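You operate a simulated robot arm through the tools that you are given. There is no shell and no other tool. Be economical: measure what you need, move in short steps, check, and stop when the job is done.

The job below is to be done with a simulated robot arm. You get a single attempt, and the scene is never put back.

Task
Take the bucket and put it on the front of the left bench. Then open the green door, take the oil bottle on the top of the yellow table and put it away on the shelf in the column and shut the door again. Then put the short profile on the top of the yellow table away on the far end of the back board. Do these in the order given. Set down upright: bucket, oil bottle.

The check looks at the end state, three seconds after you hand in, the way a careful person would. Anything else that was tipped, shoved, dropped, spilled or broken makes it a failure.

Robot
A 7-joint arm with a fingered hand on a trunk, on a base that drives. Base frame: it is fixed to the floor where the robot stands at the start and does not move with it; the origin is under the middle of the robot, x ahead of it, y to its left, z up. Readings come in mm, rad, newtons and seconds.
With the tool pointing down near the work surface it reaches from about 320 to 700 mm from the robot's upright axis, wherever it stands. Its first joint turns from -1.204 to 3.002 rad. Places, roughly: far end of the back board [-1200, -1800, 800]; front of the left bench (180x22 cm) [-2340, 1640, 840]; green door [-1000, 500, 1500]; shelf in the column (24x21 cm) [-1080, 520, 1420]; short profile (12x8x7 cm) [500, -100, 800]. Payload 3.4 kg.
The TCP is the grasp point between the finger pads, 25 mm short of the fingertips. In the tool frame z runs along the fingers and y along their closing line. The gripper opens to 88 mm. The gripper's body begins 29 mm behind the TCP. The gripper is a hand of 5 fingers: y runs from the thumb to the fingers, the wrist lies at [-13, -97, -162] in the tool frame, and closing takes about 1.5 s.
Orientation is that of the tool frame in the base frame, as a unit quaternion [x, y, z, w]. With the fingers straight down and the wrist toward the robot, the tool's x, y and z point along [0, 1, 0], [1, 0, 0] and [0, 0, -1] of the base frame.

Tools
- The arm moves only by the tool servo_tool. Its argument "rows" is one flat list of numbers, 6 for each row, row after row: the shift along the base's x, y, z in units of 40 mm (1.0 is 40 mm), then the turn, a rotation vector about the base's x, y, z in units of 4 degrees (1.0 is 4 degrees). In form: [tx, ty, tz, ax, ay, az, tx, ty, tz, ax, ay, az, ...]. A call has 1 to 12 rows; each row shifts and turns the commanded pose from where the row before left it. "fingers" is the closure, from 0 (fully open) to 1 (shut), set as the call begins (left out, the last holds). A call with a number of a shift or a turn outside -1 to 1 is refused whole. Rows are played at 5 a second. More than 50 mm and 0.15 rad between two rows, or a gripper value outside its range, and nothing of the call is played. A pose out of reach is approached as far as the arm can. The call stops where the force on the tool passes 40 N (or 10 N more than at its start, if that is more) or the arm is blocked; 0.2 s more then pass. Each finger travels about 153 mm/s and halts on what it meets, pressing with about 24 N; the grip force reading is that of the motor and also rises with nothing between the fingers. The clock runs only during rows and for 0.2 s after the last one: add rows that do not move to give the fingers time. It gives the time, the measured TCP pose, the force on the tool (base axes), the opening and the grip force at its end, in the units of the frame above (readings bear some noise), with the torque about the TCP (base axes, N m) and any sound that the robot's microphone picked up, and new pictures: "pictures" is both (left out), scene, wrist or none.
- Cameras (640 x 400 px; columns grow to the right, rows downward): "scene" is now at [72.4, 79.2, 1304.1]; the picture's right is [0.96, -0.29, 0.00], its down [-0.20, -0.67, -0.71] and it looks along [0.20, 0.68, -0.70] (base axes); focal length 214 px, centre (320, 200). "wrist" rides on the gripper at [59, -79, -105] in the tool frame; the picture's right is [-0.73, 0.32, -0.61], its down [-0.62, -0.68, 0.38] and it looks along [-0.29, 0.66, 0.70] (tool axes); focal length 234 px, centre (320, 200). There is no depth. A picture from a camera that has moved, and an enlarged one, comes with that camera's place and axes in the base frame and with its lens.
- raise_lower(by): slides the trunk up (or, below 0, down) by that many mm; the arm and the scene camera ride with it, the base frame stays. It gives what a move gives, with no picture.
- roll_base(legs): drives the robot by 1 to 6 legs, each [ahead, left, turn to the left] in mm, mm and rad, along the robot's own axes; the way and the turn of a leg run together, so that a leg with both is an arc; at most 1500 mm and 3.142 rad a leg. The arm and the cameras ride along, it lands a little off, and it stops where it bumps. It gives what a move gives, and a new picture of the scene camera.
- finger_targets(index, middle, ring, little, thumb_bend, thumb_turn): sets how far each is bent, from 0 (flat) to 1 (curled in); at 0.3 the hand is open as for a grip, at 0.7 the pads meet at the TCP. One left out holds its place. A second passes; each finger stops where it meets its share of the squeeze, and holds until it gets a number again. A gripper value or a shape takes the hand back. It gives what a move gives, with no picture; readings hold the bend of each and the force on index, middle, ring, little, thumb and palm. thumb_turn goes from beside the hand (0) to across from the fingers (1), as for a grip.
- hand_shape(shape): the hand has 5 fingers and takes this shape, open, in about a second: jaw (thumb against the fingers, like two jaws); tri (thumb and two fingers); tip (a fingertip pinch); poke (one finger out to press); point (the index stretched); flat (the hand flat); cup (the hand cupped); fist (a fist). The gripper value then closes the fingers along that shape, each until it touches; the sizes above hold for jaw. It gives what a move gives, with no picture.
- head_to(pan, tilt): turns the head with the scene camera to pan (to the left, within 1.501 rad either way) and tilt (down, from -0.506 to 1.204), counted from straight ahead of the robot. It gives what a move gives, and a new picture of the scene camera.
- close_up(camera, box): a new picture of the part [left, top, right, bottom] of that camera's present view, enlarged. No time passes.
- close_job(): hands the job in; it is judged then, once.

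Go step by step. Nothing tells you exact positions but the pictures and the camera data: compare them with the known pose of the tool, close in by small moves and look again before you grip or let go. The budget is 165 turns and 260 pictures, counting those below and the enlarged ones. Unless the task says otherwise, let go and move clear before handing in.

The tools are called after "Call:" as a command line: name --argument value ..., lists and objects as JSON in quotes. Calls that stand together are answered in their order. servo_tool: Moves the arm, as the interface text tells. Its arguments: {"type":"object","properties":{"rows":{"type":"array"},"fingers":{"type":"number"},"pictures":{"type":"string","enum":["both","scene","wrist","none"]}},"required":["rows"]} The other tools are called the same way: raise_lower (by) slides the trunk up or down; hand_shape (shape) gives the hand a shape; finger_targets (index, middle, ring, little, thumb_bend, thumb_turn) moves the fingers one by one; roll_base (legs) drives the base; head_to (pan, tilt) turns the head that bears the scene camera; close_up (camera, box) takes an enlarged picture of a part of a camera's view; close_job () hands the job in.

At the start:

```text
t: 0.0
tcp_pos: [306.1, 173.8, 1150.2]
ee_rot: [0.707, 0.707, 0.001, -0.001]
wrist_force: [-0.7, 0.4, 0.2]
moment: [0.02, -0.03, -0.03]
opening: 87.5
grip_force: 0.1
shape: jaw
bend: [0.3, 0.3, 0.3, 0.3, 0.3, 0.98]
finger forces: [0.0, 0.0, 0.0, 0.0, 0.1, 0.0]
trunk travel left (down, up): [-575.0, 365.0]
robot x, y, heading: [-0.2, 0.7, -0.006]
head pan, tilt: [1.281, 0.777]
```

scene: 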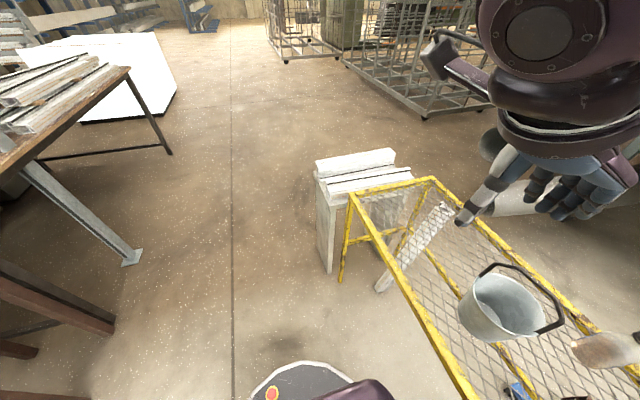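
wrist: 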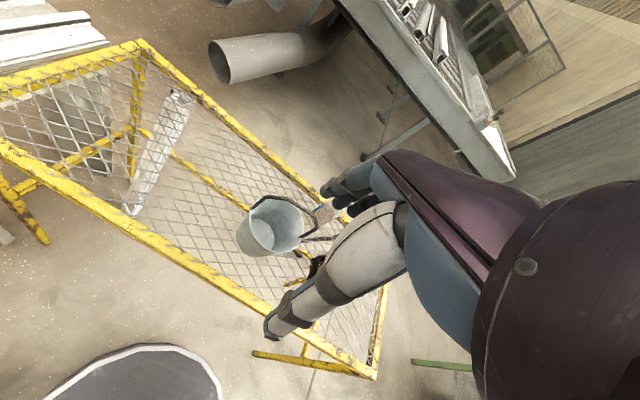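

The yellow mesh table is in front with the bucket on it. I'll look straight ahead at the table, then around.

Call:
head_to --pan 0 --tilt 0.8

Call:
head_to --pan 1.5 --tilt 0.2

Call:
head_to --pan -1.5 --tilt 0.4

```text
t: 1.4
tcp_pos: [306.3, 174.7, 1149.8]
ee_rot: [0.707, 0.707, 0.0, 0.0]
wrist_force: [0.2, 0.4, 0.1]
moment: [-0.01, 0.04, 0.0]
opening: 87.6
grip_force: 0.0
shape: jaw
bend: [0.3, 0.3, 0.3, 0.3, 0.3, 0.98]
finger forces: [0.0, 0.1, 0.0, 0.0, 0.0, 0.0]
trunk travel left (down, up): [-575.0, 365.0]
robot x, y, heading: [1.3, -3.8, 0.003]
head pan, tilt: [0.0, 0.799]
camera scene: at [129.9, 1.0, 1302.3], right [0.0, -1.0, 0.0], down [-0.72, 0.0, -0.7], along [0.7, 0.0, -0.72], focal length 214 px, centre (320, 200)
```

scene: 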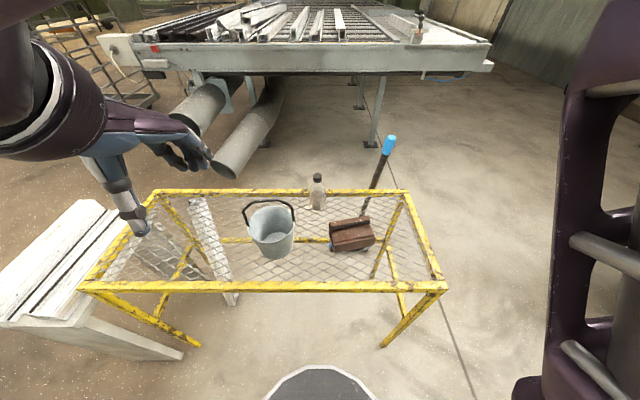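

```text
t: 3.0
tcp_pos: [305.9, 174.1, 1149.9]
ee_rot: [0.708, 0.707, 0.0, 0.0]
wrist_force: [-0.6, -0.9, 0.3]
moment: [-0.02, -0.01, 0.03]
opening: 87.5
grip_force: 0.1
shape: jaw
bend: [0.3, 0.3, 0.3, 0.3, 0.3, 0.98]
finger forces: [0.0, 0.0, 0.1, 0.1, 0.0, 0.0]
trunk travel left (down, up): [-575.0, 365.0]
robot x, y, heading: [1.4, -2.5, -0.0]
head pan, tilt: [1.499, 0.201]
camera scene: at [56.0, 93.8, 1355.9], right [1.0, -0.07, 0.0], down [-0.01, -0.2, -0.98], along [0.07, 0.98, -0.2], focal length 214 px, centre (320, 200)
```

scene: 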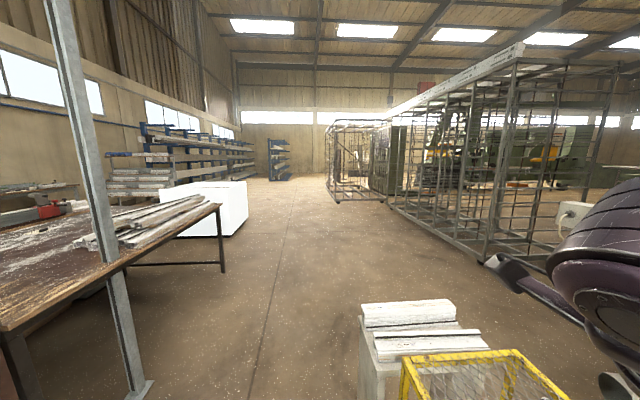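

```text
t: 5.7
tcp_pos: [306.6, 173.2, 1151.1]
ee_rot: [0.707, 0.707, 0.0, 0.0]
wrist_force: [0.5, -0.1, 0.7]
moment: [0.01, -0.02, -0.02]
opening: 87.6
grip_force: 0.1
shape: jaw
bend: [0.3, 0.3, 0.3, 0.3, 0.3, 0.98]
finger forces: [0.0, 0.0, 0.0, 0.0, 0.0, 0.1]
trunk travel left (down, up): [-575.0, 365.0]
robot x, y, heading: [-1.0, 0.5, 0.004]
head pan, tilt: [-1.499, 0.4]
camera scene: at [55.9, -91.5, 1337.4], right [-1.0, -0.07, 0.0], down [-0.03, 0.39, -0.92], along [0.07, -0.92, -0.39], focal length 214 px, centre (320, 200)
```

scene: 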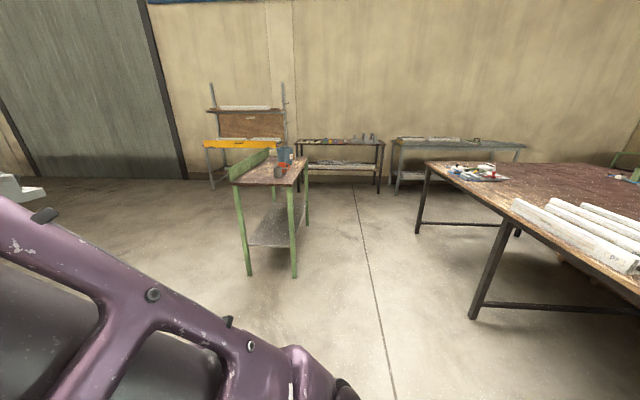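

The table has the bucket at about (465,125), the oil bottle behind it and the brown profile near (485,-90). I'll enlarge that view.

Call:
head_to --pan 0 --tilt 0.95

Call:
close_up --camera "scene" --box '[220, 110, 420, 235]'

```text
t: 7.2
tcp_pos: [305.8, 174.1, 1150.7]
ee_rot: [0.707, 0.707, 0.0, -0.001]
wrist_force: [-0.3, -0.1, 0.5]
moment: [0.0, -0.01, -0.04]
opening: 87.6
grip_force: 0.0
shape: jaw
bend: [0.3, 0.3, 0.3, 0.3, 0.3, 0.98]
finger forces: [0.1, 0.1, 0.0, 0.1, 0.0, 0.1]
trunk travel left (down, up): [-575.0, 365.0]
robot x, y, heading: [0.2, -0.9, -0.003]
head pan, tilt: [0.0, 0.949]
camera scene: at [122.0, 0.8, 1290.8], right [0.0, -1.0, 0.0], down [-0.81, 0.0, -0.58], along [0.58, 0.0, -0.81], focal length 214 px, centre (320, 200)
```

scene: 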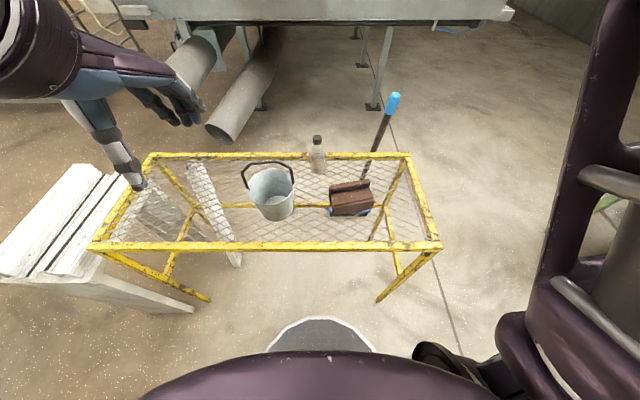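

```text
3.20 times, centred on (320, 172) of scene
camera zoom: at [122.0, 0.8, 1290.8], right [0.0, -1.0, 0.0], down [-0.81, 0.0, -0.58], along [0.58, 0.0, -0.81], focal length 686 px, centre (320, 288)
```

zoom: 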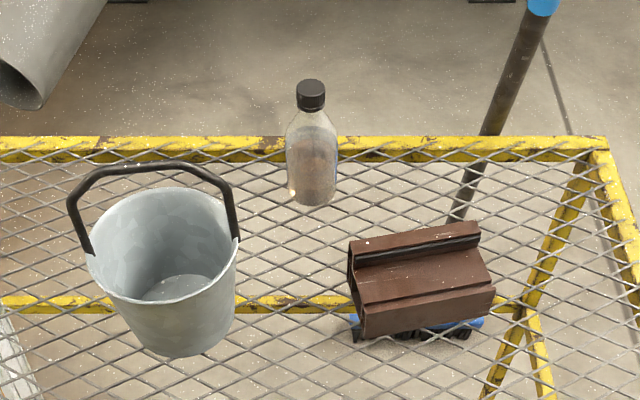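

I'll check the handle in the wrist view.

Call:
close_up --camera "wrist" --box '[210, 160, 370, 260]'

```text
4.00 times, centred on (290, 210) of wrist
camera zoom: at [226.3, 233.0, 1254.9], right [0.32, -0.73, 0.61], down [-0.68, -0.62, -0.38], along [0.66, -0.29, -0.7], focal length 937 px, centre (440, 160)
```

zoom: 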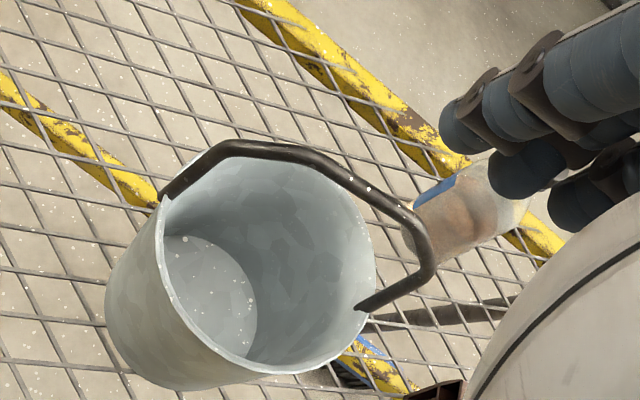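

The handle stands upright, its top bar at about x=477, y=93–152, z=945. I'll move above it and look.

Call:
servo_tool --rows '[0.85, -0.255, -0.5, 0, 0, 0, 0.85, -0.255, -0.5, 0, 0, 0, 0.85, -0.255, -0.5, 0, 0, 0, 0.85, -0.255, -0.5, 0, 0, 0, 0.87, -0.255, -0.5, 0, 0, 0, 0, 0, 0, 0, 0, 0]' --fingers 0

```text
t: 8.7
tcp_pos: [474.7, 118.8, 1050.3]
ee_rot: [0.707, 0.707, 0.001, 0.0]
wrist_force: [-0.2, 0.2, 0.1]
moment: [-0.01, -0.05, 0.02]
opening: 87.6
grip_force: 0.1
shape: jaw
bend: [0.3, 0.3, 0.3, 0.3, 0.3, 0.98]
finger forces: [0.0, 0.1, 0.1, 0.1, 0.0, 0.1]
trunk travel left (down, up): [-575.0, 365.0]
robot x, y, heading: [-1.2, 0.5, 0.004]
head pan, tilt: [0.0, 0.949]
camera scene: at [120.9, 1.3, 1290.9], right [0.0, -1.0, 0.0], down [-0.81, 0.0, -0.58], along [0.58, 0.0, -0.81], focal length 214 px, centre (320, 200)
camera wrist: at [395.5, 178.7, 1155.1], right [0.32, -0.73, 0.61], down [-0.68, -0.62, -0.38], along [0.66, -0.29, -0.7], focal length 234 px, centre (320, 200)
```

scene: 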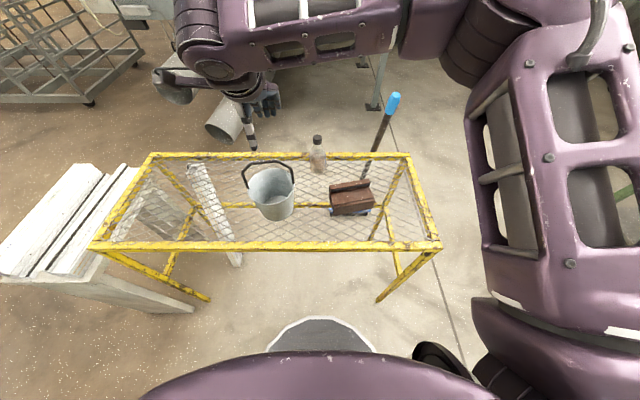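
wrist: 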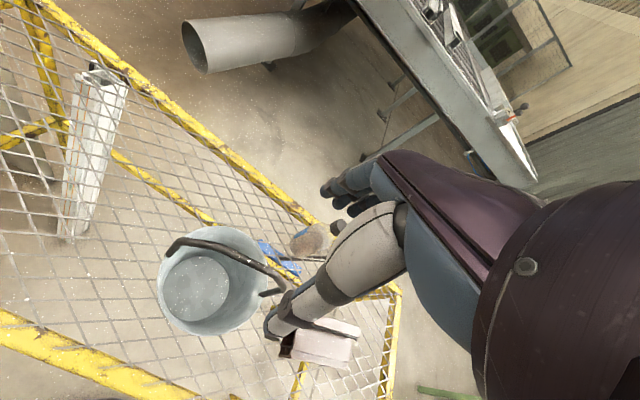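

The handle lies where predicted. I'll go down and close on the bar.

Call:
servo_tool --rows '[0.05, 0.1, -0.9, 0, 0, 0, 0, 0, -0.9, 0, 0, 0, 0, 0, -0.95, 0, 0, 0, 0, 0, 0, 0, 0, 0, 0, 0, 0, 0, 0, 0]'

Call:
close_up --camera "scene" --box '[220, 110, 380, 210]'

```text
t: 9.8
tcp_pos: [480.5, 124.7, 940.4]
ee_rot: [0.707, 0.707, 0.001, 0.0]
wrist_force: [0.2, -0.3, 0.0]
moment: [0.0, 0.01, 0.02]
opening: 87.5
grip_force: 0.1
shape: jaw
bend: [0.3, 0.3, 0.3, 0.3, 0.3, 0.98]
finger forces: [0.0, 0.0, 0.0, 0.0, 0.0, 0.0]
trunk travel left (down, up): [-575.0, 365.0]
robot x, y, heading: [1.7, -1.1, 0.001]
head pan, tilt: [0.0, 0.949]
camera scene: at [122.3, 0.9, 1290.7], right [0.0, -1.0, 0.0], down [-0.81, 0.0, -0.58], along [0.58, 0.0, -0.81], focal length 214 px, centre (320, 200)
camera wrist: at [399.3, 184.2, 1044.7], right [0.32, -0.73, 0.61], down [-0.68, -0.62, -0.38], along [0.66, -0.29, -0.7], focal length 234 px, centre (320, 200)
```

scene: 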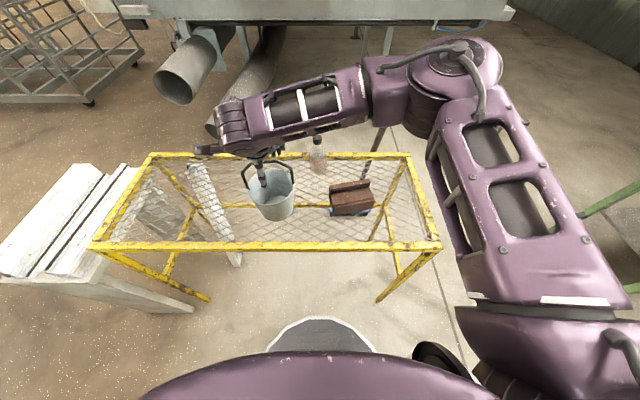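
wrist: 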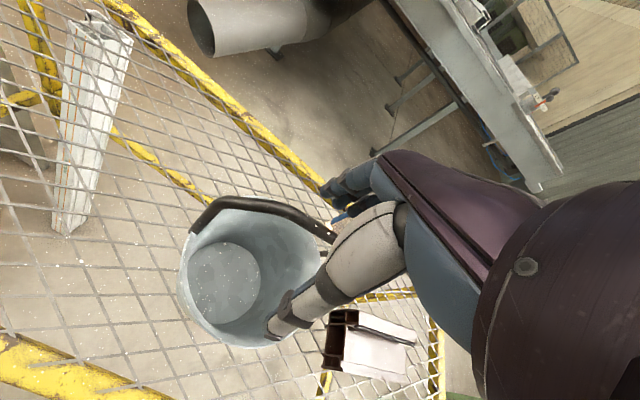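

```text
4.00 times, centred on (300, 160) of scene
camera zoom: at [122.3, 0.9, 1290.7], right [0.0, -1.0, 0.0], down [-0.81, 0.0, -0.58], along [0.58, 0.0, -0.81], focal length 858 px, centre (400, 360)
```

zoom: 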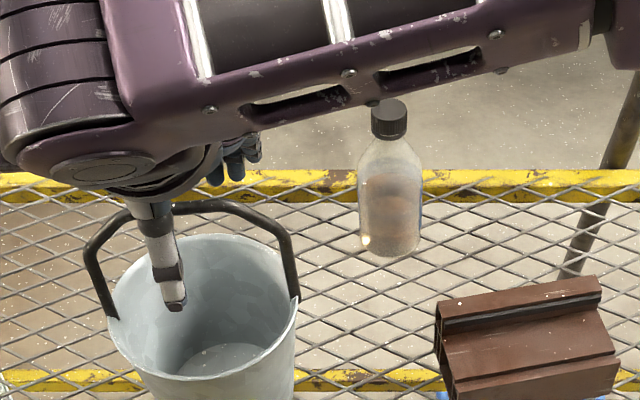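

The thumb is in front of the bar and the fingers behind it, so I'll close.

Call:
servo_tool --rows '[0, 0, 0, 0, 0, 0, 0, 0, 0, 0, 0, 0, 0, 0, 0, 0, 0, 0, 0, 0, 0, 0, 0, 0, 0, 0, 0, 0, 0, 0, 0, 0, 0, 0, 0, 0, 0, 0, 0, 0, 0, 0, 0, 0, 0, 0, 0, 0, 0, 0, 0, 0, 0, 0]' --fingers 1

```text
t: 11.8
tcp_pos: [479.0, 125.1, 940.0]
ee_rot: [0.707, 0.707, 0.001, 0.0]
wrist_force: [-0.5, 0.1, 0.7]
moment: [-0.01, -0.04, 0.0]
opening: 0.1
grip_force: 23.8
shape: jaw
bend: [0.7, 0.7, 0.7, 0.7, 0.63, 1.0]
finger forces: [6.2, 0.1, 1.1, 1.2, 8.6, 0.0]
trunk travel left (down, up): [-575.0, 365.0]
robot x, y, heading: [0.9, -1.8, 0.002]
head pan, tilt: [0.0, 0.949]
camera scene: at [122.4, 1.0, 1290.7], right [0.0, -1.0, 0.0], down [-0.81, 0.0, -0.58], along [0.58, 0.0, -0.81], focal length 214 px, centre (320, 200)
camera wrist: at [399.3, 184.3, 1044.9], right [0.32, -0.73, 0.61], down [-0.68, -0.62, -0.38], along [0.66, -0.29, -0.7], focal length 234 px, centre (320, 200)
```

scene: 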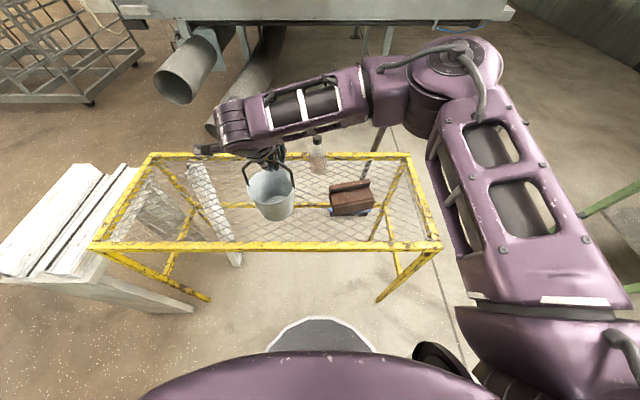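
wrist: 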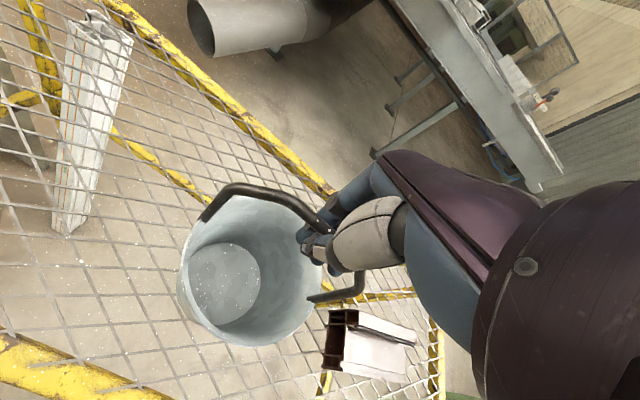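

Call:
close_up --camera "wrist" --box '[260, 160, 420, 310]'

Call:
close_up --camera "scene" --box '[220, 130, 330, 220]'

```text
2.67 times, centred on (340, 235) of wrist
camera zoom: at [399.3, 184.3, 1044.9], right [0.32, -0.73, 0.61], down [-0.68, -0.62, -0.38], along [0.66, -0.29, -0.7], focal length 624 px, centre (267, 107)
```

zoom: 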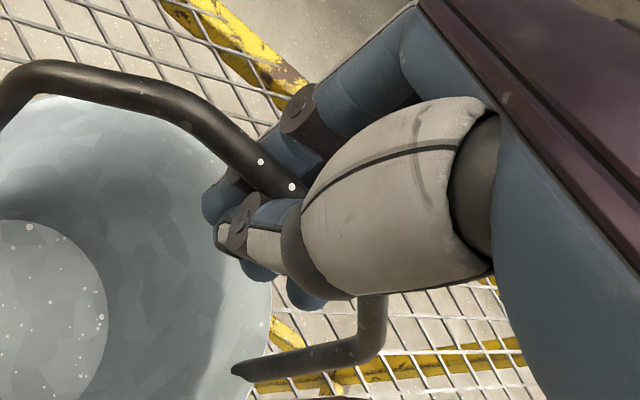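

```text
4.44 times, centred on (275, 175) of scene
camera zoom: at [122.4, 1.0, 1290.7], right [0.0, -1.0, 0.0], down [-0.81, 0.0, -0.58], along [0.58, 0.0, -0.81], focal length 953 px, centre (520, 311)
```

zoom: 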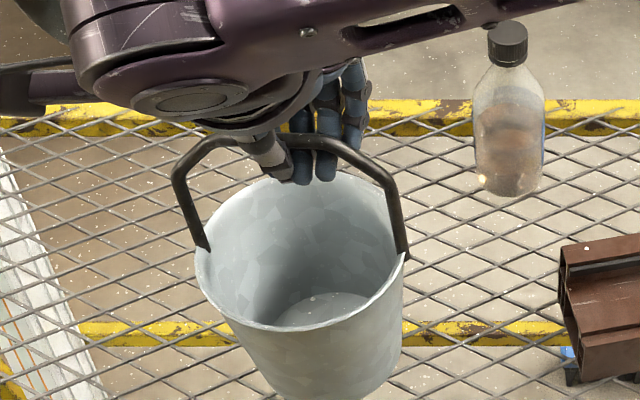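

The fingers are shut beneath the bar, so the handle is hooked. I'll lift gently and check.

Call:
servo_tool --rows '[0, 0, 0.3, 0, 0, 0, 0, 0, 0.3, 0, 0, 0, 0, 0, 0.4, 0, 0, 0, 0, 0, 0.5, 0, 0, 0, 0, 0, 0, 0, 0, 0]'

```text
t: 13.1
tcp_pos: [478.4, 124.5, 997.2]
ee_rot: [0.707, 0.707, -0.001, -0.001]
wrist_force: [0.8, 0.8, -2.3]
moment: [0.03, 0.0, -0.03]
opening: 0.0
grip_force: 23.8
shape: jaw
bend: [0.7, 0.7, 0.7, 0.7, 0.64, 1.0]
finger forces: [6.5, 0.0, 1.1, 1.1, 8.7, 0.0]
trunk travel left (down, up): [-575.0, 365.0]
robot x, y, heading: [0.3, -0.8, -0.0]
head pan, tilt: [0.0, 0.949]
camera scene: at [122.7, 1.0, 1290.7], right [0.0, -1.0, 0.0], down [-0.81, 0.0, -0.58], along [0.58, 0.0, -0.81], focal length 214 px, centre (320, 200)
camera wrist: at [399.2, 184.4, 1103.3], right [0.32, -0.73, 0.61], down [-0.68, -0.62, -0.38], along [0.66, -0.29, -0.7], focal length 234 px, centre (320, 200)
```

scene: 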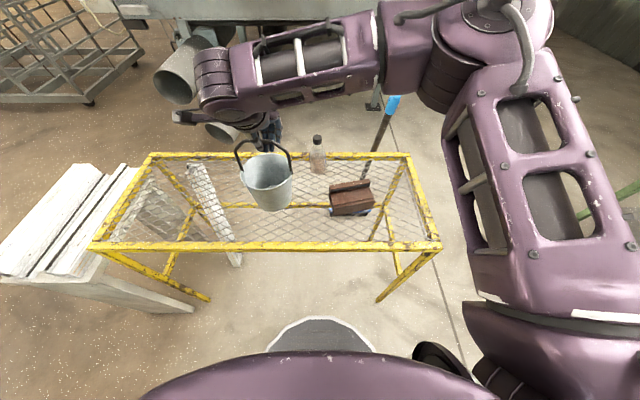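
wrist: 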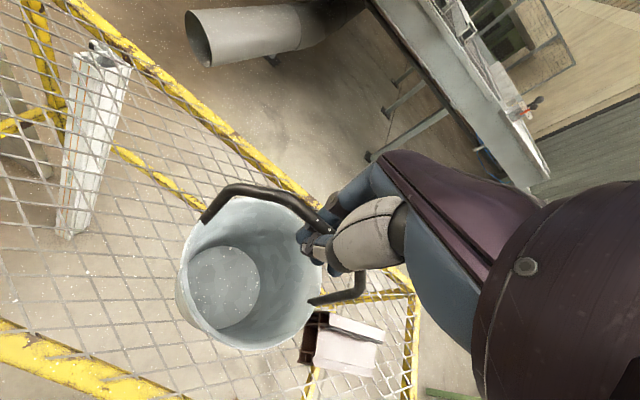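

The bucket hangs freely and weighs about 0.25 kg. I'll lift it clear, pull it in, then back up a little and turn left to see what is behind.

Call:
servo_tool --rows '[0, 0, 0.8, 0, 0, 0, 0, 0, 0.8, 0, 0, 0, 0, 0, 0.8, 0, 0, 0, -0.4, 0, 0.6, 0, 0, 0, -0.7, 0, 0.4, 0, 0, 0, -0.7, 0, 0, 0, 0, 0, -0.5, 0, 0, 0, 0, 0, 0, 0, 0, 0, 0, 0]' --pictures "none"

Call:
roll_base --legs '[[-150, 0, 0], [0, 0, 1.57]]'

Call:
head_to --pan 1.1 --tilt 0.3

```text
t: 14.8
tcp_pos: [386.7, 126.7, 1134.4]
ee_rot: [0.707, 0.708, 0.0, -0.001]
wrist_force: [-0.3, -0.1, -2.7]
moment: [0.01, 0.0, 0.0]
opening: 0.0
grip_force: 24.5
shape: jaw
bend: [0.7, 0.7, 0.7, 0.7, 0.64, 1.0]
finger forces: [6.5, 0.0, 1.1, 1.1, 8.5, 0.0]
trunk travel left (down, up): [-575.0, 365.0]
robot x, y, heading: [3.5, -0.8, 0.002]
head pan, tilt: [0.0, 0.949]
```

```text
t: 20.0
tcp_pos: [-274.8, 389.4, 1134.2]
ee_rot: [0.004, 1.0, 0.0, 0.001]
wrist_force: [0.2, 0.4, -2.9]
moment: [-0.01, 0.01, -0.02]
opening: 0.1
grip_force: 24.0
shape: jaw
bend: [0.7, 0.7, 0.7, 0.7, 0.64, 1.0]
finger forces: [6.1, 0.0, 0.9, 1.1, 7.7, 0.0]
trunk travel left (down, up): [-575.0, 365.0]
robot x, y, heading: [-151.9, 2.4, 1.555]
head pan, tilt: [0.0, 0.949]
camera scene: at [-152.0, 123.6, 1290.7], right [1.0, -0.01, 0.0], down [-0.01, -0.81, -0.58], along [0.01, 0.58, -0.81], focal length 214 px, centre (320, 200)
```

scene: 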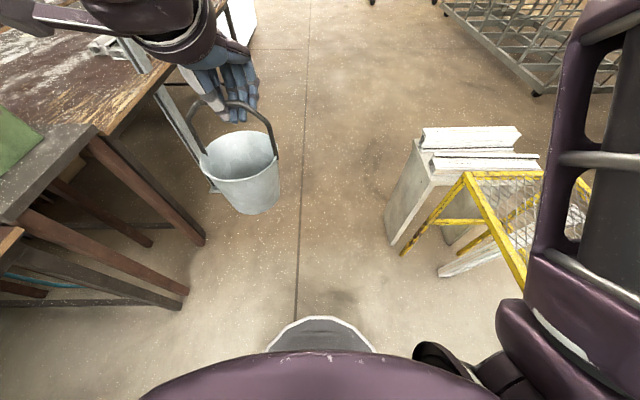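

```text
t: 21.4
tcp_pos: [-276.2, 389.0, 1134.8]
ee_rot: [0.005, 1.0, 0.0, 0.0]
wrist_force: [0.2, 0.8, -2.7]
moment: [-0.02, 0.02, -0.01]
opening: 0.0
grip_force: 23.9
shape: jaw
bend: [0.7, 0.7, 0.7, 0.7, 0.64, 1.0]
finger forces: [6.2, 0.0, 1.0, 1.1, 7.7, 0.0]
trunk travel left (down, up): [-575.0, 365.0]
robot x, y, heading: [-149.0, 3.6, 1.56]
head pan, tilt: [1.1, 0.3]
camera scene: at [-235.4, 94.2, 1346.6], right [0.46, 0.89, 0.0], down [0.26, -0.14, -0.96], along [-0.85, 0.44, -0.3], focal length 214 px, centre (320, 200)
```

scene: 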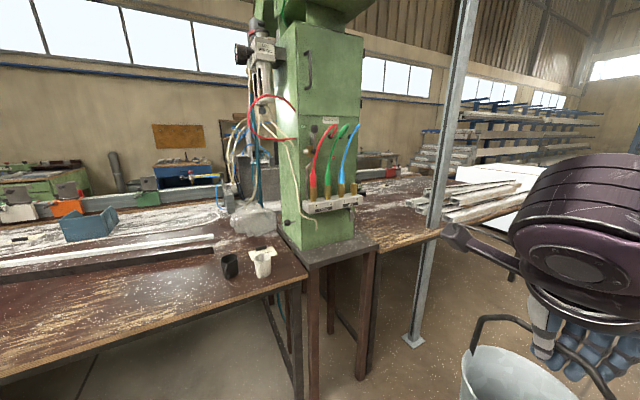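

The green column with its door stands behind, between brown tables. The left bench lies beyond, so I'll drive up the aisle to see a way around.

Call:
roll_base --legs '[[1400, 80, 0], [1200, 0, 0]]'

Call:
head_to --pan 1.45 --tilt 0.35

Call:
head_to --pan 0.5 --tilt 0.35

```text
t: 34.0
tcp_pos: [-377.1, 2982.6, 1134.4]
ee_rot: [-0.004, 1.0, 0.0, 0.001]
wrist_force: [0.6, 0.8, -3.5]
moment: [-0.04, -0.01, -0.04]
opening: 0.0
grip_force: 24.5
shape: jaw
bend: [0.7, 0.7, 0.7, 0.7, 0.64, 1.0]
finger forces: [6.1, 0.1, 0.9, 1.1, 7.8, 0.0]
trunk travel left (down, up): [-575.0, 365.0]
robot x, y, heading: [-244.2, 2597.2, 1.58]
head pan, tilt: [1.1, 0.3]
camera scene: at [-331.3, 2690.3, 1346.6], right [0.45, 0.89, 0.0], down [0.26, -0.13, -0.96], along [-0.85, 0.43, -0.3], focal length 214 px, centre (320, 200)
```

scene: 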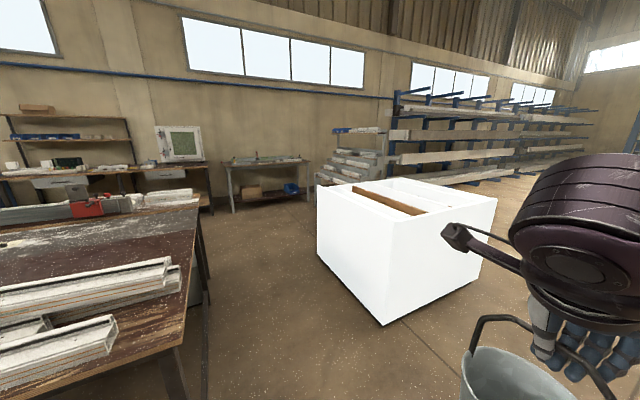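

```text
t: 34.8
tcp_pos: [-376.4, 2983.5, 1133.6]
ee_rot: [-0.004, 1.0, 0.0, 0.0]
wrist_force: [0.2, -0.1, -2.3]
moment: [0.0, -0.01, -0.01]
opening: 0.0
grip_force: 24.4
shape: jaw
bend: [0.7, 0.7, 0.7, 0.7, 0.64, 1.0]
finger forces: [6.2, 0.0, 0.8, 1.1, 7.7, 0.1]
trunk travel left (down, up): [-575.0, 365.0]
robot x, y, heading: [-247.9, 2597.9, 1.584]
head pan, tilt: [1.45, 0.351]
camera scene: at [-340.3, 2659.0, 1341.9], right [0.11, 0.99, 0.0], down [0.34, -0.04, -0.94], along [-0.93, 0.11, -0.34], focal length 214 px, centre (320, 200)
```

scene: 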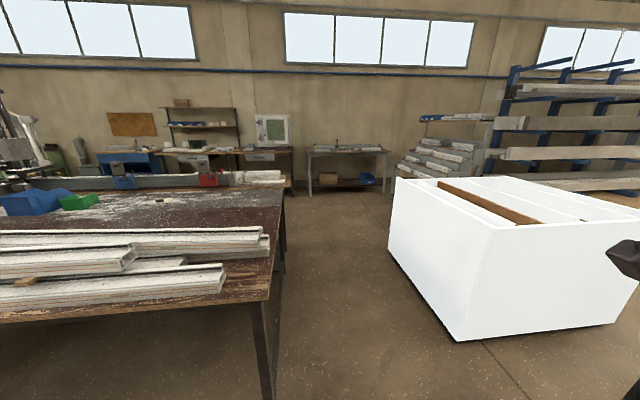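

```text
t: 36.1
tcp_pos: [-377.9, 2983.3, 1134.2]
ee_rot: [-0.005, 1.0, 0.001, -0.001]
wrist_force: [1.0, -0.1, -2.3]
moment: [-0.01, -0.01, 0.0]
opening: 0.2
grip_force: 23.9
shape: jaw
bend: [0.7, 0.7, 0.7, 0.7, 0.64, 1.0]
finger forces: [6.3, 0.0, 0.7, 1.1, 7.8, 0.1]
trunk travel left (down, up): [-575.0, 365.0]
robot x, y, heading: [-244.0, 2600.5, 1.578]
head pan, tilt: [0.499, 0.351]
camera scene: at [-293.1, 2729.8, 1341.9], right [0.87, 0.49, 0.0], down [0.17, -0.3, -0.94], along [-0.46, 0.82, -0.34], focal length 214 px, centre (320, 200)
```

scene: 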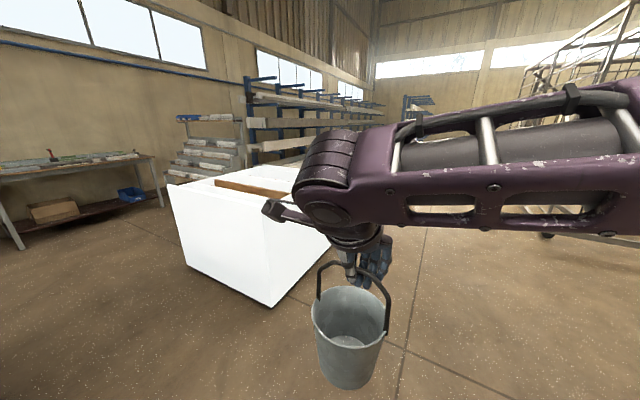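

The bench strip at (-2340, 1640) looks like the far side of this brown table, reachable from the wall aisle. I'll go through the gap at y≈3120.

Call:
roll_base --legs '[[510, 0, 0], [0, 0, 1.57], [1300, 0, 0], [1450, 0, 0]]'

Call:
head_to --pan 1.0 --tilt 0.4

```text
t: 55.9
tcp_pos: [-3410.7, 3063.8, 1134.3]
ee_rot: [-0.687, 0.726, 0.0, 0.0]
wrist_force: [0.0, -0.4, -3.2]
moment: [0.01, -0.03, 0.0]
opening: 0.0
grip_force: 23.5
shape: jaw
bend: [0.7, 0.7, 0.7, 0.7, 0.64, 1.0]
finger forces: [5.7, 0.1, 0.6, 1.1, 7.2, 0.0]
trunk travel left (down, up): [-575.0, 365.0]
robot x, y, heading: [-3016.6, 3167.6, 3.086]
head pan, tilt: [0.499, 0.351]
camera scene: at [-3152.3, 3132.8, 1341.9], right [-0.43, 0.9, 0.0], down [0.31, 0.15, -0.94], along [-0.85, -0.4, -0.34], focal length 214 px, centre (320, 200)
```

scene: 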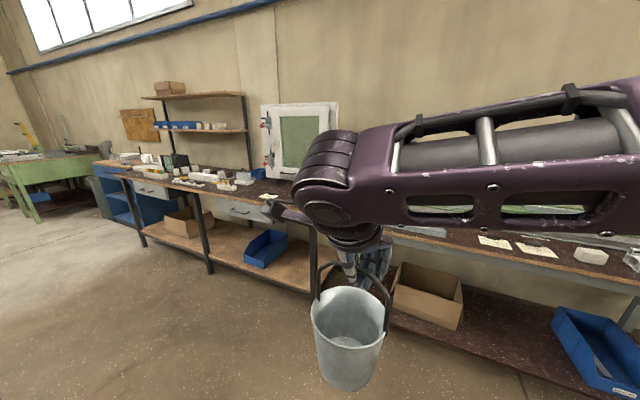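

```text
t: 56.8
tcp_pos: [-3411.1, 3063.9, 1133.2]
ee_rot: [-0.687, 0.727, 0.0, 0.0]
wrist_force: [-0.5, 0.1, -2.5]
moment: [0.01, 0.05, 0.03]
opening: 0.0
grip_force: 24.3
shape: jaw
bend: [0.7, 0.7, 0.7, 0.7, 0.64, 1.0]
finger forces: [5.9, 0.0, 0.6, 1.1, 7.2, 0.0]
trunk travel left (down, up): [-575.0, 365.0]
robot x, y, heading: [-3018.2, 3169.3, 3.082]
head pan, tilt: [1.0, 0.4]
camera scene: at [-3122.5, 3097.7, 1337.4], right [-0.81, 0.59, 0.0], down [0.23, 0.31, -0.92], along [-0.54, -0.74, -0.39], focal length 214 px, centre (320, 200)
```

scene: 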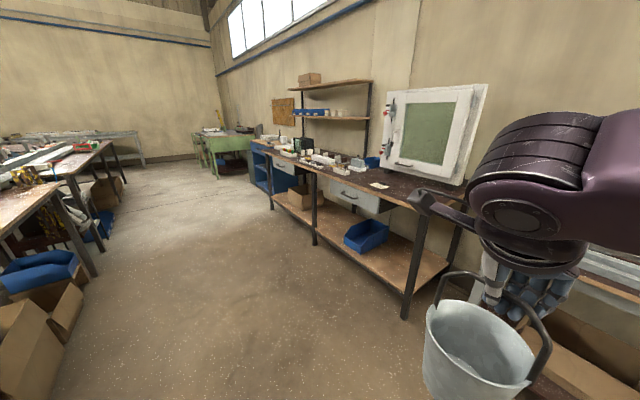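

The wall aisle is clear. I'll turn to head down it (south) and look left at the bench.

Call:
roll_base --legs '[[0, 0, 1.63], [700, 0, 0]]'

Call:
head_to --pan 1.1 --tilt 0.6

```text
t: 64.5
tcp_pos: [-2905.8, 2098.9, 1135.3]
ee_rot: [1.0, -0.009, 0.0, 0.0]
wrist_force: [-0.9, 1.7, -2.2]
moment: [-0.03, -0.03, -0.03]
opening: 0.0
grip_force: 23.9
shape: jaw
bend: [0.7, 0.7, 0.7, 0.7, 0.65, 1.0]
finger forces: [5.3, 0.1, 0.6, 1.0, 6.6, 0.0]
trunk travel left (down, up): [-575.0, 365.0]
robot x, y, heading: [-3026.2, 2488.0, -1.588]
head pan, tilt: [1.0, 0.4]
camera scene: at [-2950.3, 2387.3, 1337.4], right [-0.56, -0.83, 0.0], down [-0.32, 0.22, -0.92], along [0.77, -0.51, -0.39], focal length 214 px, centre (320, 200)
```

scene: 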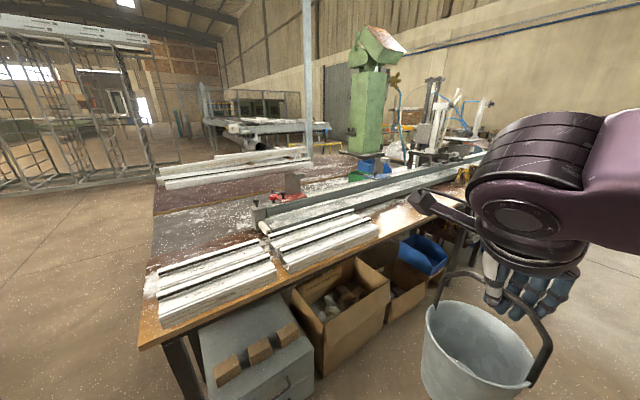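

```text
t: 65.2
tcp_pos: [-2906.0, 2097.8, 1134.5]
ee_rot: [1.0, -0.009, 0.0, 0.0]
wrist_force: [0.0, 0.3, -2.9]
moment: [0.01, 0.01, -0.02]
opening: 0.1
grip_force: 24.1
shape: jaw
bend: [0.7, 0.7, 0.7, 0.7, 0.65, 1.0]
finger forces: [5.3, 0.0, 0.6, 1.1, 6.6, 0.0]
trunk travel left (down, up): [-575.0, 365.0]
robot x, y, heading: [-3024.6, 2486.9, -1.591]
head pan, tilt: [1.1, 0.6]
camera scene: at [-2949.3, 2397.6, 1319.2], right [-0.47, -0.88, 0.0], down [-0.5, 0.27, -0.83], along [0.73, -0.39, -0.56], focal length 214 px, centre (320, 200)
```

scene: 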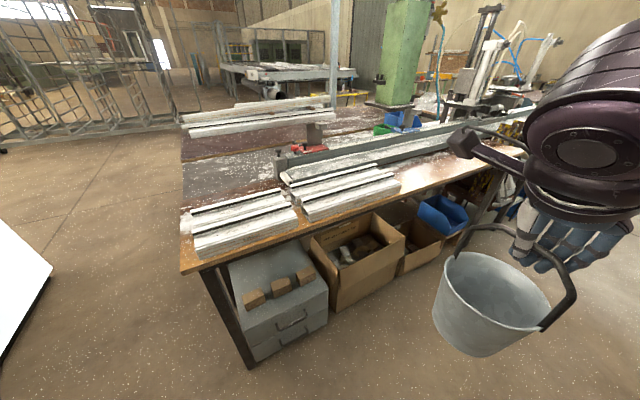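

The free strip of the bench front lies at x≈-2460..-2240, clear of profiles south of y≈1700. I'll drive alongside and turn to face it.

Call:
roll_base --legs '[[1200, 0, 0], [0, 0, 1.59]]'

Call:
head_to --pan 0 --tilt 0.7

```text
t: 75.2
tcp_pos: [-2651.3, 1446.1, 1134.4]
ee_rot: [0.683, 0.73, 0.0, 0.0]
wrist_force: [-0.3, -0.4, -2.7]
moment: [-0.01, 0.01, -0.01]
opening: 0.0
grip_force: 23.7
shape: jaw
bend: [0.7, 0.7, 0.7, 0.7, 0.65, 1.0]
finger forces: [4.8, 0.1, 0.5, 1.0, 5.9, 0.0]
trunk travel left (down, up): [-575.0, 365.0]
robot x, y, heading: [-3028.7, 1295.1, 0.067]
head pan, tilt: [1.1, 0.6]
camera scene: at [-2945.7, 1378.6, 1319.1], right [0.92, -0.4, 0.0], down [-0.22, -0.52, -0.82], along [0.33, 0.76, -0.57], focal length 214 px, centre (320, 200)
```

scene: 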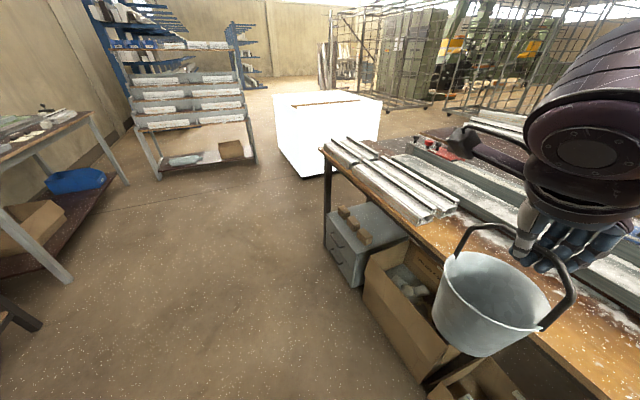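

```text
t: 76.6
tcp_pos: [-2652.3, 1445.4, 1133.5]
ee_rot: [0.683, 0.73, 0.0, 0.0]
wrist_force: [0.4, 0.9, -2.9]
moment: [-0.01, -0.01, 0.03]
opening: 0.0
grip_force: 24.2
shape: jaw
bend: [0.7, 0.7, 0.7, 0.7, 0.65, 1.0]
finger forces: [4.9, 0.0, 0.4, 1.1, 5.9, 0.0]
trunk travel left (down, up): [-575.0, 365.0]
robot x, y, heading: [-3030.8, 1294.6, 0.063]
head pan, tilt: [0.0, 0.7]
camera scene: at [-2895.9, 1303.0, 1310.5], right [0.07, -1.0, 0.0], down [-0.64, -0.04, -0.76], along [0.76, 0.05, -0.64], focal length 214 px, centre (320, 200)
```

scene: 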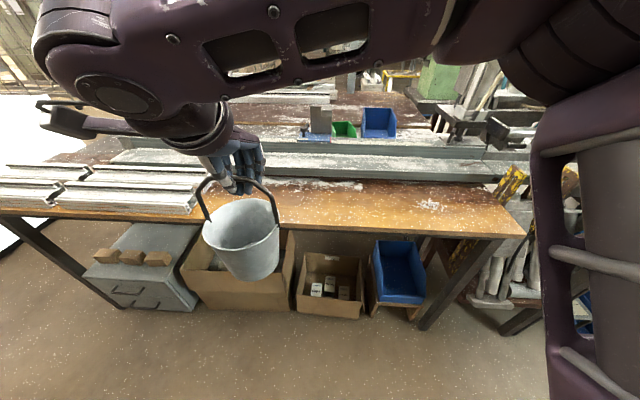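

The bench front is free here. I'll roll closer by 150 mm and then extend the arm over the strip at (-2345, 1430).

Call:
roll_base --legs '[[150, 0, 0]]'

Call:
servo_tool --rows '[0.8, -0.1, 0, 0, 0, 0, 0.8, -0.1, 0, 0, 0, 0, 0.8, -0.1, 0, 0, 0, 0, 0.8, -0.1, 0, 0, 0, 0, 0.6, -0.1, -0.2, 0, 0, 0, 0, 0, -0.4, 0, 0, 0, 0, 0, -0.4, 0, 0, 0, 0, 0, -0.2, 0, 0, 0, 0, 0, 0, 0, 0, 0]'

```text
t: 78.0
tcp_pos: [-2502.9, 1454.8, 1134.2]
ee_rot: [0.682, 0.731, -0.001, -0.001]
wrist_force: [-1.2, 0.0, -2.1]
moment: [0.03, 0.02, -0.02]
opening: 0.0
grip_force: 23.8
shape: jaw
bend: [0.7, 0.7, 0.7, 0.7, 0.65, 1.0]
finger forces: [5.1, 0.0, 0.5, 1.0, 6.0, 0.1]
trunk travel left (down, up): [-575.0, 365.0]
robot x, y, heading: [-2883.1, 1303.0, 0.062]
head pan, tilt: [0.0, 0.7]
camera scene: at [-2746.8, 1312.8, 1310.4], right [0.07, -1.0, 0.0], down [-0.64, -0.04, -0.76], along [0.76, 0.05, -0.64], focal length 214 px, centre (320, 200)
```

scene: 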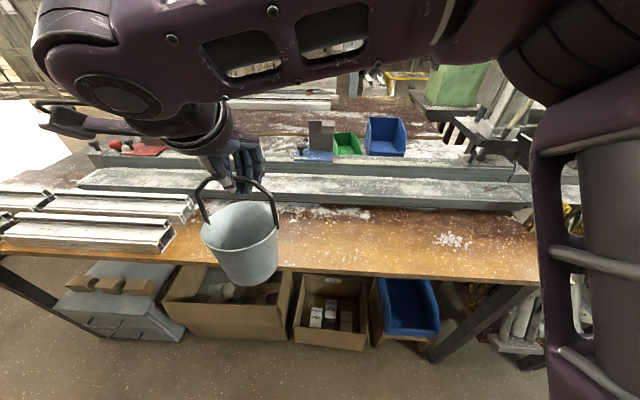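

```text
t: 80.0
tcp_pos: [-2350.4, 1436.2, 1088.0]
ee_rot: [0.683, 0.731, 0.0, 0.0]
wrist_force: [0.2, 0.3, -2.5]
moment: [0.0, -0.04, -0.02]
opening: 0.1
grip_force: 24.8
shape: jaw
bend: [0.7, 0.7, 0.7, 0.7, 0.65, 1.0]
finger forces: [5.1, 0.0, 0.5, 1.1, 6.3, 0.1]
trunk travel left (down, up): [-575.0, 365.0]
robot x, y, heading: [-2881.0, 1305.0, 0.07]
head pan, tilt: [0.0, 0.7]
camera scene: at [-2747.3, 1312.7, 1310.5], right [0.07, -1.0, 0.0], down [-0.64, -0.04, -0.76], along [0.76, 0.05, -0.64], focal length 214 px, centre (320, 200)
camera wrist: at [-2434.3, 1488.8, 1192.2], right [0.37, -0.7, 0.61], down [-0.64, -0.67, -0.38], along [0.67, -0.24, -0.7], focal length 234 px, centre (320, 200)
```

scene: 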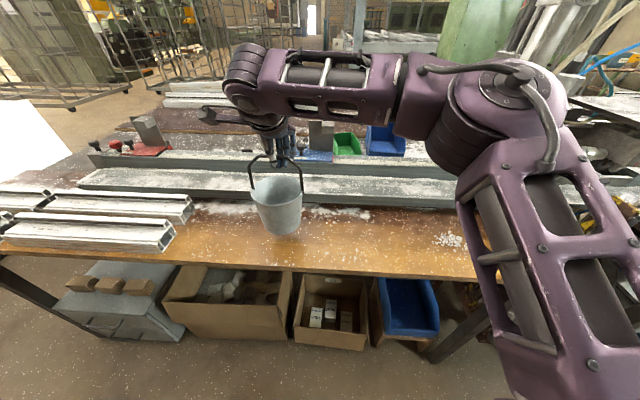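
wrist: 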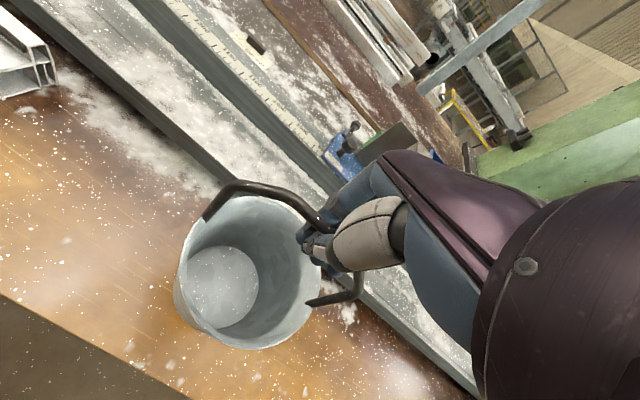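

The bucket is centred over the strip. I'll lower until the weight comes off.

Call:
servo_tool --rows '[0.1, 0, -0.35, 0, 0, 0, 0.1, 0, -0.35, 0, 0, 0, 0, 0, -0.3, 0, 0, 0, 0, 0, 0, 0, 0, 0]' --pictures "scene"

Call:
close_up --camera "scene" --box '[220, 130, 350, 260]'

```text
t: 81.0
tcp_pos: [-2344.4, 1435.7, 1047.4]
ee_rot: [0.683, 0.73, 0.0, 0.0]
wrist_force: [-0.7, -1.3, -3.6]
moment: [0.01, -0.04, -0.01]
opening: 0.1
grip_force: 24.0
shape: jaw
bend: [0.7, 0.7, 0.7, 0.7, 0.65, 1.0]
finger forces: [5.3, 0.0, 0.5, 1.1, 6.4, 0.0]
trunk travel left (down, up): [-575.0, 365.0]
robot x, y, heading: [-2885.1, 1302.1, 0.068]
head pan, tilt: [0.0, 0.7]
camera scene: at [-2747.5, 1312.7, 1310.5], right [0.07, -1.0, 0.0], down [-0.64, -0.04, -0.76], along [0.76, 0.05, -0.64], focal length 214 px, centre (320, 200)
```

scene: 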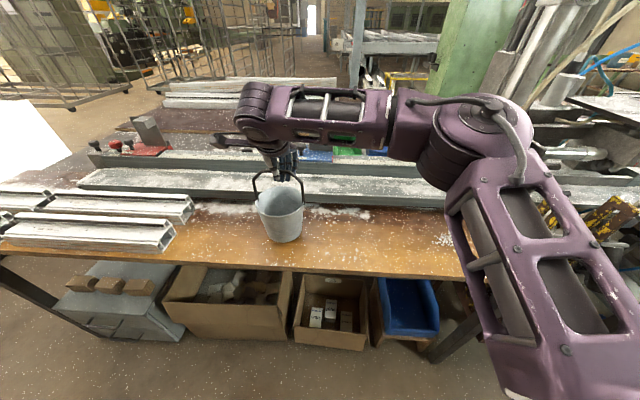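

```text
3.08 times, centred on (285, 195) of scene
camera zoom: at [-2747.5, 1312.7, 1310.5], right [0.07, -1.0, 0.0], down [-0.64, -0.04, -0.76], along [0.76, 0.05, -0.64], focal length 660 px, centre (428, 215)
```

zoom: 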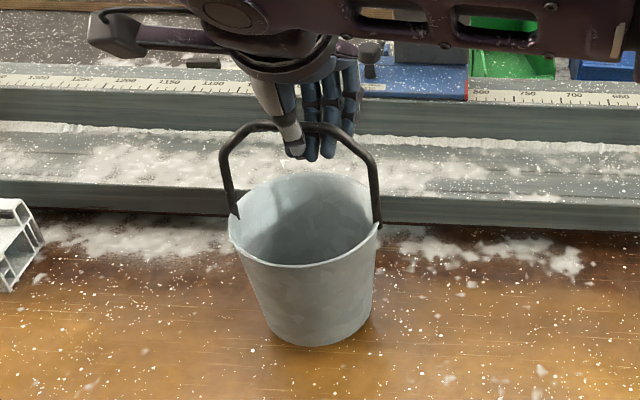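

Call:
servo_tool --rows '[0, 0, -0.2, 0, 0, 0, 0, 0, 0, 0, 0, 0, 0, 0, 0, 0, 0, 0]' --pictures "none"

Call:
servo_tool --rows '[0, 0, -0.15, 0, 0, 0, 0, 0, 0, 0, 0, 0, 0, 0, 0, 0, 0, 0]' --pictures "none"

Call:
close_up --camera "scene" --box '[220, 130, 350, 260]'

```text
t: 81.8
tcp_pos: [-2343.2, 1436.1, 1038.4]
ee_rot: [0.683, 0.731, 0.0, -0.001]
wrist_force: [-0.1, 0.0, -3.1]
moment: [0.0, -0.01, 0.02]
opening: 0.0
grip_force: 23.9
shape: jaw
bend: [0.7, 0.7, 0.7, 0.7, 0.65, 1.0]
finger forces: [5.3, 0.0, 0.5, 1.0, 6.5, 0.0]
trunk travel left (down, up): [-575.0, 365.0]
robot x, y, heading: [-2884.6, 1304.1, 0.062]
head pan, tilt: [0.0, 0.7]
```

```text
t: 82.5
tcp_pos: [-2343.9, 1436.3, 1032.5]
ee_rot: [0.683, 0.731, 0.001, 0.0]
wrist_force: [0.1, 0.7, -3.3]
moment: [-0.02, -0.02, 0.04]
opening: 0.1
grip_force: 24.4
shape: jaw
bend: [0.7, 0.7, 0.7, 0.7, 0.65, 1.0]
finger forces: [5.3, 0.0, 0.6, 1.2, 6.3, 0.0]
trunk travel left (down, up): [-575.0, 365.0]
robot x, y, heading: [-2879.0, 1302.2, 0.065]
head pan, tilt: [0.0, 0.7]
```

```text
3.08 times, centred on (285, 195) of scene
camera zoom: at [-2747.3, 1312.7, 1310.5], right [0.07, -1.0, 0.0], down [-0.64, -0.04, -0.76], along [0.76, 0.05, -0.64], focal length 660 px, centre (428, 215)
```

zoom: 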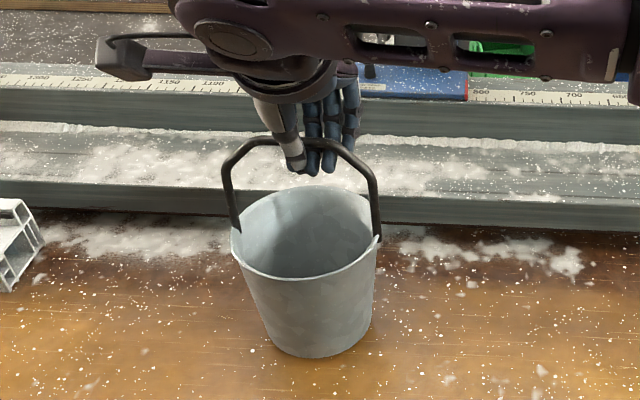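

Call:
servo_tool --rows '[0, 0, -0.15, 0, 0, 0, 0, 0, 0, 0, 0, 0, 0, 0, 0, 0, 0, 0]' --pictures "none"

Call:
servo_tool --rows '[0, 0, -0.15, 0, 0, 0, 0, 0, 0, 0, 0, 0, 0, 0, 0, 0, 0, 0]' --pictures "none"

Call:
close_up --camera "scene" --box '[220, 130, 350, 260]'

```text
t: 83.3
tcp_pos: [-2345.3, 1435.3, 1026.2]
ee_rot: [0.683, 0.731, 0.0, 0.0]
wrist_force: [-0.5, 1.1, 1.9]
moment: [0.01, 0.01, 0.01]
opening: 0.0
grip_force: 24.6
shape: jaw
bend: [0.7, 0.7, 0.7, 0.7, 0.65, 1.0]
finger forces: [1.9, 0.1, 0.0, 0.8, 3.4, 0.1]
trunk travel left (down, up): [-575.0, 365.0]
robot x, y, heading: [-2885.7, 1302.9, 0.065]
head pan, tilt: [0.0, 0.7]
```

```text
t: 84.2
tcp_pos: [-2344.1, 1435.5, 1020.4]
ee_rot: [0.682, 0.731, 0.0, 0.0]
wrist_force: [-1.1, -0.8, 0.5]
moment: [0.01, -0.03, 0.03]
opening: 0.1
grip_force: 24.1
shape: jaw
bend: [0.7, 0.7, 0.7, 0.7, 0.65, 1.0]
finger forces: [0.0, 0.0, 0.0, 0.4, 0.8, 0.0]
trunk travel left (down, up): [-575.0, 365.0]
robot x, y, heading: [-2882.1, 1301.8, 0.066]
head pan, tilt: [0.0, 0.7]
```

```text
3.08 times, centred on (285, 195) of scene
camera zoom: at [-2747.8, 1312.6, 1310.5], right [0.07, -1.0, 0.0], down [-0.64, -0.04, -0.76], along [0.76, 0.05, -0.64], focal length 660 px, centre (428, 215)
```

zoom: 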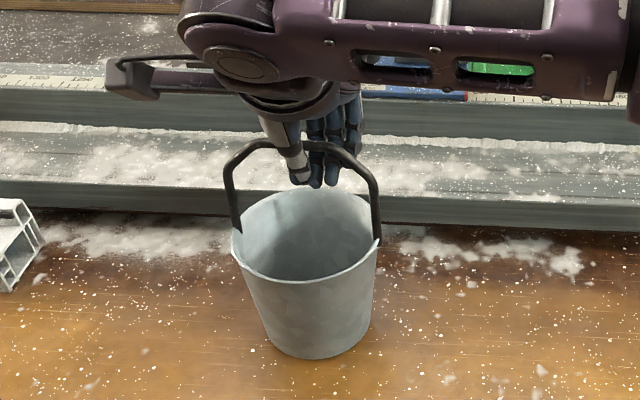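

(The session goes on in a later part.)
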